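You operate a simulated robot arm through the tools that you are given. There is no shell and no other tool. Be economical: measure what you need, move in short steps, check, and stop when the job is done.

The job below is to be done with a simulated robot arm. You get a single attempt, and the scene is never put back.

JOB
Take the blue cloth and leave it on top of the grey slab with end walls.
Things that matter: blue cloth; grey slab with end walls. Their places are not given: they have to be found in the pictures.

The check looks at the end state, three seconds after you hand in, the way a careful person would. Anything else that was tipped, shoved, dropped, spilled or broken makes it a failure.

ROBOT AND FRAMES
A 6-joint arm with a two-finger parallel gripper, fixed in place. Base frame: the origin is at the foot of the arm, x ahead of it, y to its left, z up; the work surface is at about z = 0. Readings come in cm, degrees, newtons and seconds.
With the tool pointing down near the work surface it reaches from about 18 to 46 cm from the base axis. Its first joint turns from -70.0 to 70.0 degrees. Payload 1.9 kg.
Tool frame: the origin (TCP) lies between the finger pads and is the grasp point; the fingertips stand 2.3 cm ahead of it; z points along the fingers, y is the line along which they close. Largest opening 9.4 cm; finger width 3.8, thickness 1; the body of the gripper, 5.4 by 9.6 cm, starts 3.9 cm behind the TCP.
Orientation is that of the tool frame in the base frame, as a unit quaternion [x, y, z, w]. With the fingers straight down and closing along the base's y, the tool's x points along the base's -x, its y along +y and its z along -z.

CONTROLS
- The arm moves only by the tool apply_moves. Its argument "motion" is a list of rows, each an object of numbers (a shift or turn left out is 0, a gripper value left out holds the last): "tx", "ty", "tz": the shift along the tool's x, y, z in mm; "rx", "ry", "rz": the turn, a rotation vector about the tool's x, y, z in rad; "fingers": the opening, from 0 (shut) to 1 (fully open). In form: [{"tx": .., "ty": .., "tz": .., "rx": .., "ry": .., "rz": .., "fingers": ..}, ...]. A call has 1 to 12 rows; each row shifts and turns the commanded pose from where the row before left it, along the tool's axes as they then stand. A row lasts 0.2 s, in which the tool goes at most 5 cm and 8.6 degrees; a call with a longer step from one row to the next is refused whole, and so is a gripper value outside its range. A pose out of reach is approached as far as the arm can. The call stops where the force on the tool passes 40 N (or 10 N more than at its start, if that is more) or the arm is blocked; 0.2 s more then pass. Each finger travels about 10.8 cm/s and halts on what it meets, pressing with about 42 N; the grip force reading is that of the motor and also rises with nothing between the fingers. The clock runs only during rows and for 0.2 s after the last one: add rows that do not move to give the fingers time. The reply holds the time, the measured pose of the TCP, the force on the tool along the base axes, the opening and the grip force, in the units named above and with some noise.
- Cameras (640 x 400 px; columns grow to the right, rows downward): "scene" is fixed at [5.43, 31.36, 42.03]; the picture's right is [-0.79, -0.61, 0.00], its down [-0.38, 0.48, -0.79] and it looks along [0.49, -0.62, -0.61] (base axes); focal length 214 px, centre (320, 200). "wrist" rides on the gripper at [-3.9, 0, -4.4] in the tool frame; the picture's right is [0.00, -1.00, 0.00], its down [0.97, 0.00, -0.24] and it looks along [0.24, 0.00, 0.97] (tool axes); focal length 218 px, centre (320, 200).
- snapshot(camera): a new picture of that camera. The clock stands still meanwhile.
- point_at(camera, pixels): for up to 12 pixels [column, row] of the newest picture of that camera ("zoom" is the newest enlarged one), the place [x, y, z] in the base frame of the surface seen there, good to about 0.3 cm. The clock stands still meanwhile.
- enlarge(camera, box): a new picture of the part [left, top, right, bottom] of that camera's present view, enlarged. The clock stands still meanwhile.
- job_done(): hands the job in; it is judged then, once.

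Keep the steps short. Do not move on a guess: measure, check each grasp and each placing, and mend mistakes. In all there are 60 turns and 20 pictures (those below and enlarged ones count). Leave the gripper open and the arm clear of the work at the hand-in unless told otherwise, and finish with a single line.

The tools are called after "Call:" by a JSON object that holds its "api" and its "payload". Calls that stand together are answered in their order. apply_moves: Moves the arm, as the interface text tells. Its arguments: {"type":"object","properties":{"motion":{"type":"array"}},"required":["motion"]} The other tools are called the same way: snapshot (camera) takes a picture; point_at (camera, pixels) gives the place of the surface under pixels of a picture; enlarge (camera, box) takes an enlarged picture of a part of a camera's view; job_done () hands the job in.

At the start:

```text
t: 0.0
tcp_pos: [35.23, 0.76, 25.92]
tcp_rot: [0.001, 1.0, -0.001, 0.001]
wrist_force: [-0.5, 0.8, -0.1]
finger_gap: 9.4
grip_force: 0.1
```

scene: 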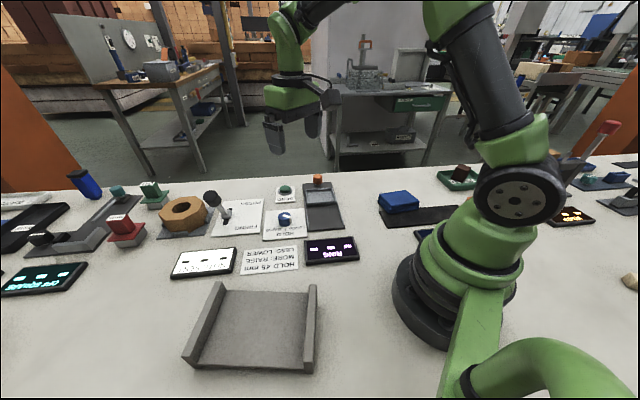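
wrist: 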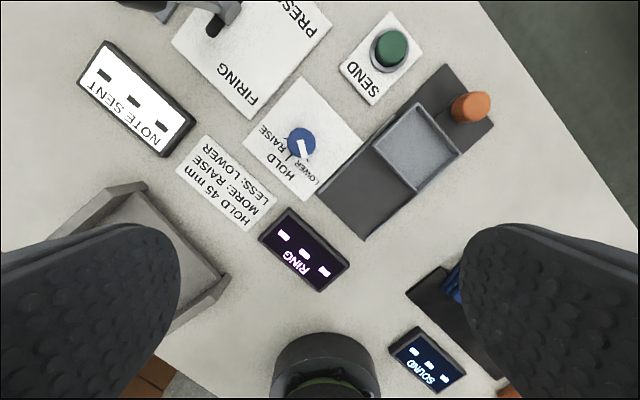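

The grey slab with end walls is around (255,325) in the scene picture. A blue item sits at (398,202), so I'll enlarge that one to check what it is.

Call:
{"api": "enlarge", "payload": {"camera": "scene", "box": [340, 150, 500, 250]}}

Call:
{"api": "point_at", "payload": {"camera": "scene", "pixels": [[398, 197], [385, 196], [415, 196], [400, 208], [255, 325], [215, 290], [310, 292], [195, 355], [308, 365], [250, 365], [260, 295], [430, 216]]}}

Call:
{"api": "enlarge", "payload": {"camera": "scene", "box": [160, 250, 340, 390]}}

```text
4.00 times, centred on (420, 200) of scene
```

zoom: 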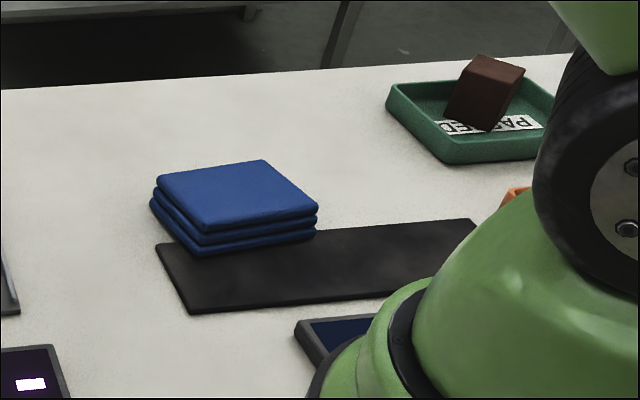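

```text
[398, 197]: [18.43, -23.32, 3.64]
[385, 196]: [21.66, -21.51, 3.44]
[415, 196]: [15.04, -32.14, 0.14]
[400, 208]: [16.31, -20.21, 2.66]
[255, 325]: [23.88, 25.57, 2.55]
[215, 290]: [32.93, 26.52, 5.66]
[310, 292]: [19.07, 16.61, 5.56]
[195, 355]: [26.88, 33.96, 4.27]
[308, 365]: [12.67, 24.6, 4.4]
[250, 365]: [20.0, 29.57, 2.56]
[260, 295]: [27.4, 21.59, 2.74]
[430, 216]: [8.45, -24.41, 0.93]
```

```text
2.86 times, centred on (250, 320) of scene
```

zoom: 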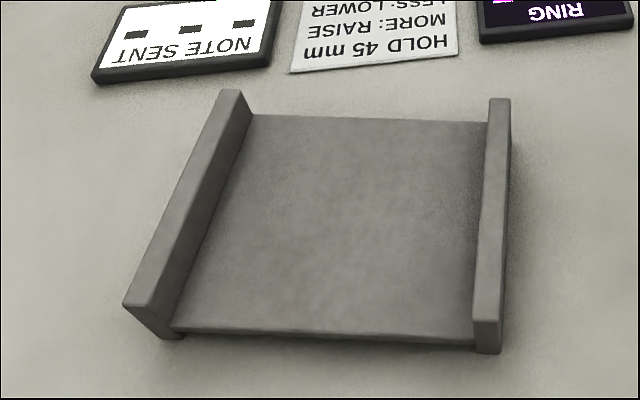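

The zoom shows a folded blue cloth, about 3 layers with its top near z 3.6, centred near (18,-22.5) and partly on a dark mat. The slab's top is near z 2.6 around (23.5,25.5), with walls up to about 5.6. Next I'll go high over the cloth and look down with the wrist camera.

Call:
{"api": "apply_moves", "payload": {"motion": [{"tx": 24, "ty": -32, "fingers": 1}, {"tx": 24, "ty": -32}, {"tx": 24, "ty": -32}, {"tx": 24, "ty": -32}, {"tx": 24, "ty": -32}, {"tx": 24, "ty": -32}, {"tx": 24, "ty": -32}, {}]}}

Call:
{"api": "snapshot", "payload": {"camera": "wrist"}}

```text
t: 1.8
tcp_pos: [18.28, -21.56, 25.9]
tcp_rot: [0.001, 1.0, -0.001, 0.001]
wrist_force: [0.4, 0.2, -0.1]
finger_gap: 9.42
grip_force: 0.1
```

```text
15 pictures are left
```

wrist: 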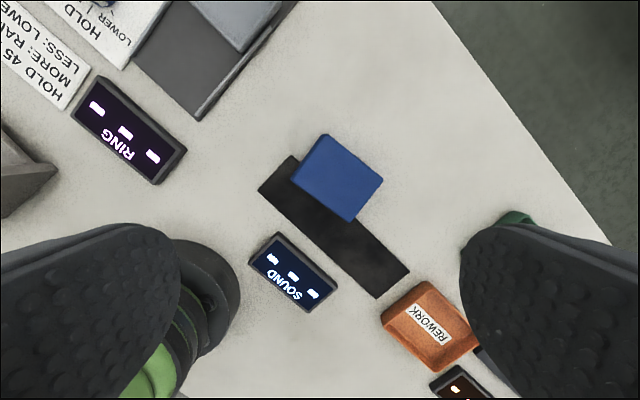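

The cloth is clear in view with corners near (325,135), (382,179), (353,220) and (293,180). I'll measure these corners, the centre and the surroundings.

Call:
{"api": "point_at", "payload": {"camera": "wrist", "pixels": [[326, 138], [379, 180], [352, 216], [296, 180], [338, 177], [280, 190], [360, 255], [390, 165], [310, 260], [400, 310], [365, 215], [303, 150]]}}

Call:
{"api": "enlarge", "payload": {"camera": "wrist", "box": [240, 110, 440, 235]}}

```text
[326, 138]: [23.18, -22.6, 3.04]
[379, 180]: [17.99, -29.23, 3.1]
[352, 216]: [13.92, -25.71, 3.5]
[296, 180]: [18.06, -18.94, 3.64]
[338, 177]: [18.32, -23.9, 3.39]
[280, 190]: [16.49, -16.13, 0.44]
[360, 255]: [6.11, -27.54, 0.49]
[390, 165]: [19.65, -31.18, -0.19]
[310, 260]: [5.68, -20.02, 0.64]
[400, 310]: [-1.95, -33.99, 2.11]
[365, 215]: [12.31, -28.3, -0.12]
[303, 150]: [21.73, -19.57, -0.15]
```

```text
3.20 times, centred on (340, 172) of wrist
```

zoom: 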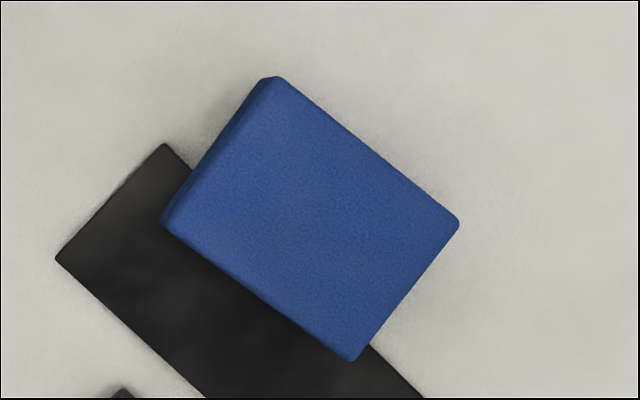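

From the corners, the cloth's centre is near (18.3,-24.1) and it measures about 9 x 6.8 cm. The short side runs along about 143° in the base frame. I'll centre over it and turn the tool +53.5° about base z, so the fingers close across the short side, then lower part way and check.

Call:
{"api": "apply_moves", "payload": {"motion": [{"ty": -25.4}, {"rz": -0.1334}, {"rz": -0.1334}, {"rz": -0.1334}, {"rz": -0.1334}, {"rz": -0.1334}, {"rz": -0.1334}, {"rz": -0.1334}, {"tz": 45}, {"tz": 45}, {"tz": 40}, {}]}}

Call:
{"api": "snapshot", "payload": {"camera": "wrist"}}

```text
t: 4.4
tcp_pos: [18.5, -24.16, 12.69]
tcp_rot: [-0.448, 0.894, 0.0, 0.0]
wrist_force: [0.2, 0.7, -0.3]
finger_gap: 9.41
grip_force: 0.0
```

```text
13 pictures are left
```

wrist: 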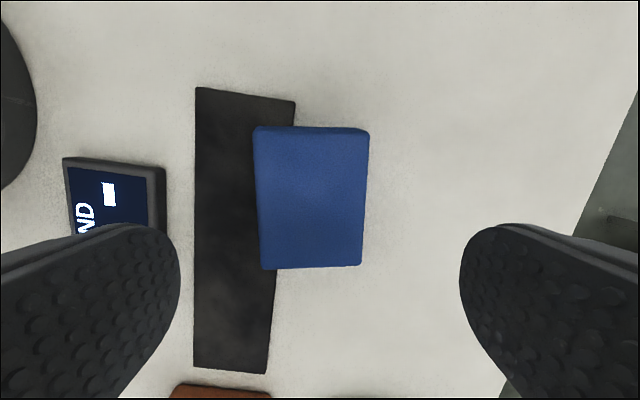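

The cloth now lies square to the fingers, from columns 254–369 and rows 128–268, nearly centred at column 312. I'll measure its edges up close.

Call:
{"api": "point_at", "payload": {"camera": "wrist", "pixels": [[260, 200], [362, 200], [312, 135], [312, 263], [312, 200], [259, 137], [364, 137], [264, 262], [358, 262], [225, 250], [400, 200]]}}

```text
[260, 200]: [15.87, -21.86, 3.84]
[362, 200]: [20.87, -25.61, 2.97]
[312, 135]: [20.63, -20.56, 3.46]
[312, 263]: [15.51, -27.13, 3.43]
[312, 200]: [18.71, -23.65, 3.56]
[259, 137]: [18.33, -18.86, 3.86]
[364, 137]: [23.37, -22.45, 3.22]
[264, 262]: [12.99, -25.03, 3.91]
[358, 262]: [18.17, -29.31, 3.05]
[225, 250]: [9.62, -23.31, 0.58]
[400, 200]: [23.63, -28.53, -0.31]
```

The corners average to (18.2,-23.9), with the top tilting from 3.9 down to 3.0 because of the mat edge. I'll shift 3 mm along tool y, descend to a TCP z of about 3.2 (tips at 0.9, above the 0.5 mat), then close partly and read the grip.

Call:
{"api": "apply_moves", "payload": {"motion": [{"ty": 3, "tz": 20}, {"tz": 30}, {"tz": 30}, {"tz": 15}, {}, {"fingers": 0.6}, {}, {}]}}

```text
t: 6.2
tcp_pos: [17.93, -23.99, 3.3]
tcp_rot: [-0.449, 0.894, -0.001, 0.0]
wrist_force: [-0.4, 0.1, -0.5]
finger_gap: 7.57
grip_force: 42.2
```

The fingers stopped at 7.57 cm with 42 N, which fits the cloth's width. I'll lift a little and look.

Call:
{"api": "apply_moves", "payload": {"motion": [{"tz": -15}, {"tz": -20}, {"tz": -30}, {"tz": -30}, {}]}}

Call:
{"api": "snapshot", "payload": {"camera": "wrist"}}

Call:
{"api": "snapshot", "payload": {"camera": "scene"}}

```text
t: 7.4
tcp_pos: [18.09, -23.84, 12.85]
tcp_rot: [-0.449, 0.894, 0.0, 0.0]
wrist_force: [0.1, 1.1, 0.2]
finger_gap: 7.55
grip_force: 42.3
```

```text
12 pictures are left
```

wrist: 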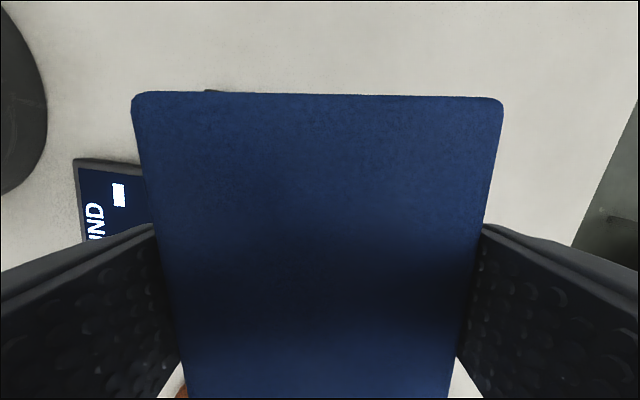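

```text
11 pictures are left
```

scene: 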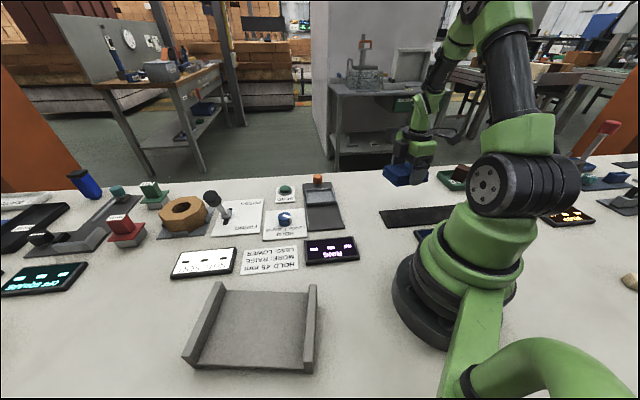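

The cloth is held square, with the gap steady at 7.55 cm. Now I'll measure the slab's inner floor corners in the fresh scene picture and raise the tool for travel.

Call:
{"api": "point_at", "payload": {"camera": "scene", "pixels": [[228, 293], [304, 295], [301, 366], [203, 363], [255, 325], [222, 284], [311, 287], [188, 355], [311, 370], [282, 366], [217, 330], [301, 330]]}}

Call:
{"api": "apply_moves", "payload": {"motion": [{"tz": -40}, {"tz": -40}, {"tz": -40}, {}]}}

```text
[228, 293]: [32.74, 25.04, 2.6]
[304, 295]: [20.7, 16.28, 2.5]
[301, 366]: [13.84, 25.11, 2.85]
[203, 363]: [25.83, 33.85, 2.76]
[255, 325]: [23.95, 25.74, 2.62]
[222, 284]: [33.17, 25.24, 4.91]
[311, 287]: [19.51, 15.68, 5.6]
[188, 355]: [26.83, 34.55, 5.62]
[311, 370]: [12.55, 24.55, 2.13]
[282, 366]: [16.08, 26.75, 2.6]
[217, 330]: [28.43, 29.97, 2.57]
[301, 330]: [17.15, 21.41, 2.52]
```

```text
t: 8.4
tcp_pos: [18.09, -24.07, 24.75]
tcp_rot: [-0.449, 0.894, 0.0, 0.0]
wrist_force: [0.2, 0.0, -0.8]
finger_gap: 7.57
grip_force: 42.1
```

The slab floor's corners give a centre at (23.3,25.1), about 14.9 cm wide between the walls and 11.2 cm long, with the walls running along 128°. I'll carry the cloth at z 25, first to about (28,0).

Call:
{"api": "apply_moves", "payload": {"motion": [{"tx": -36, "ty": 9.2}, {"tx": -36, "ty": 9.2}, {"tx": -36, "ty": 9.2}, {"tx": -36, "ty": 9.2}, {"tx": -36, "ty": 9.2}, {"tx": -36, "ty": 9.2}, {"tx": -36, "ty": 9.2}, {}]}}

```text
t: 10.2
tcp_pos: [27.87, 0.05, 25.05]
tcp_rot: [-0.448, 0.894, -0.001, 0.001]
wrist_force: [0.2, 0.3, -0.1]
finger_gap: 7.52
grip_force: 41.5
```

The move went as planned and the grip is holding at 7.52 cm. Next I'll go over the slab's centre and turn -15° about base z to line up with the walls.

Call:
{"api": "apply_moves", "payload": {"motion": [{"tx": -24.7, "ty": 26.8}, {"tx": -24.7, "ty": 26.8}, {"tx": -24.7, "ty": 26.8}, {"tx": -24.7, "ty": 26.8}, {"tx": -24.7, "ty": 26.8}, {"tx": -24.7, "ty": 26.8}, {"tx": -24.7, "ty": 26.8}, {"rz": 0.1335}, {"rz": 0.1335}, {}]}}

```text
t: 12.4
tcp_pos: [23.17, 25.15, 24.95]
tcp_rot: [-0.324, 0.946, -0.001, 0.0]
wrist_force: [-0.4, 0.2, 0.2]
finger_gap: 7.51
grip_force: 42.1
```

I'm over the centre at (23.2,25.15), aligned at 128°. I'll lower to about z 9.5 and check from both cameras.

Call:
{"api": "apply_moves", "payload": {"motion": [{"tz": 40}, {"tz": 40}, {"tz": 40}, {"tz": 35}, {}]}}

Call:
{"api": "snapshot", "payload": {"camera": "wrist"}}

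Call:
{"api": "enlarge", "payload": {"camera": "scene", "box": [140, 210, 380, 390]}}

```text
t: 13.6
tcp_pos: [23.29, 24.94, 9.31]
tcp_rot: [-0.325, 0.946, -0.001, 0.0]
wrist_force: [0.1, -0.4, -0.9]
finger_gap: 7.53
grip_force: 42.3
```

```text
10 pictures are left
```

wrist: 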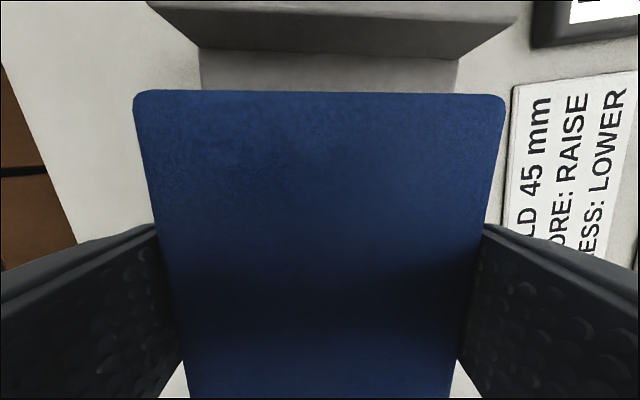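

```text
2.22 times, centred on (260, 300) of scene
```

zoom: 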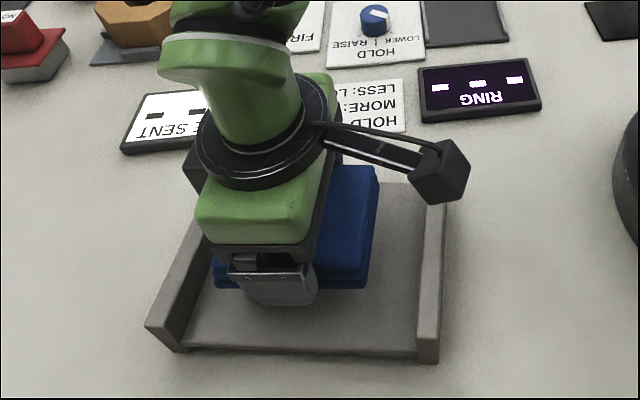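

The cloth is centred between the walls and over the slab (slab columns 200–458 in the wrist view). I'll lower it in small steps and watch the force.

Call:
{"api": "apply_moves", "payload": {"motion": [{"tz": 15}, {"tz": 10}, {"tz": 6}, {"tz": 2}, {}]}}

```text
t: 14.8
tcp_pos: [23.35, 25.12, 5.97]
tcp_rot: [-0.325, 0.946, -0.001, 0.0]
wrist_force: [0.1, -0.7, 0.0]
finger_gap: 7.49
grip_force: 42.3
```

Call:
{"api": "apply_moves", "payload": {"motion": [{"tz": 1}, {"tz": 1}, {}]}}

```text
t: 15.6
tcp_pos: [23.24, 25.07, 5.82]
tcp_rot: [-0.326, 0.946, -0.001, 0.0]
wrist_force: [0.3, -0.3, -0.3]
finger_gap: 7.5
grip_force: 42.4
```

No contact force yet at z 5.8, so I'll keep going down in 1 mm steps. The fingertips are at about 3.5, still above the slab top at 2.6.

Call:
{"api": "apply_moves", "payload": {"motion": [{"tz": 1}, {"tz": 1}, {}]}}

Call:
{"api": "enlarge", "payload": {"camera": "scene", "box": [180, 260, 340, 380]}}

```text
t: 16.4
tcp_pos: [23.35, 25.25, 5.58]
tcp_rot: [-0.325, 0.946, 0.0, 0.001]
wrist_force: [-0.9, 0.5, 10.5]
finger_gap: 7.44
grip_force: 42.4
```

```text
3.33 times, centred on (260, 320) of scene
```

zoom: 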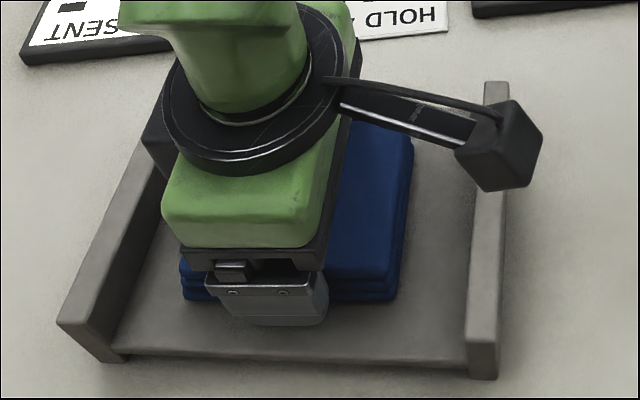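

The force is now 10.5 N upward, so the cloth rests on the slab. I'll open the fingers, wait, then rise straight up.

Call:
{"api": "apply_moves", "payload": {"motion": [{"fingers": 0.87}, {"fingers": 0.95}, {"fingers": 1}, {}, {"tz": -10}, {"tz": -30}, {"tz": -40}, {"tz": -40}, {"tz": -40}, {}]}}

Call:
{"api": "snapshot", "payload": {"camera": "wrist"}}

Call:
{"api": "snapshot", "payload": {"camera": "scene"}}

```text
t: 18.6
tcp_pos: [23.23, 25.29, 21.65]
tcp_rot: [-0.326, 0.945, 0.0, 0.001]
wrist_force: [-0.7, 0.8, -0.3]
finger_gap: 9.38
grip_force: 0.0
```

```text
7 pictures are left
```

wrist: 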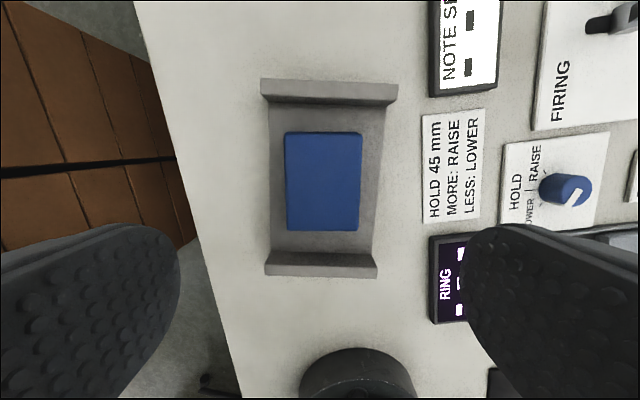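

```text
6 pictures are left
```

scene: 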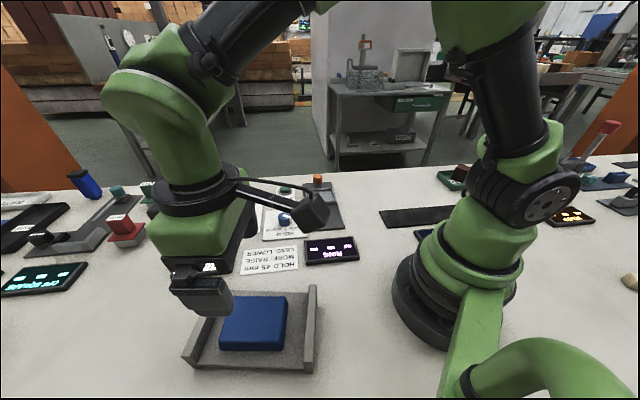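

The cloth lies flat in the middle of the slab between the end walls. Nothing else has moved, the gripper is open and the arm is well above, so I'm handing in.

Call:
{"api": "job_done", "payload": {}}

```text
The job is handed in.
```

The blue cloth is lying flat on the grey slab between its end walls, nothing else looked disturbed in the last pictures, and the job is handed in with the gripper open and the arm clear.
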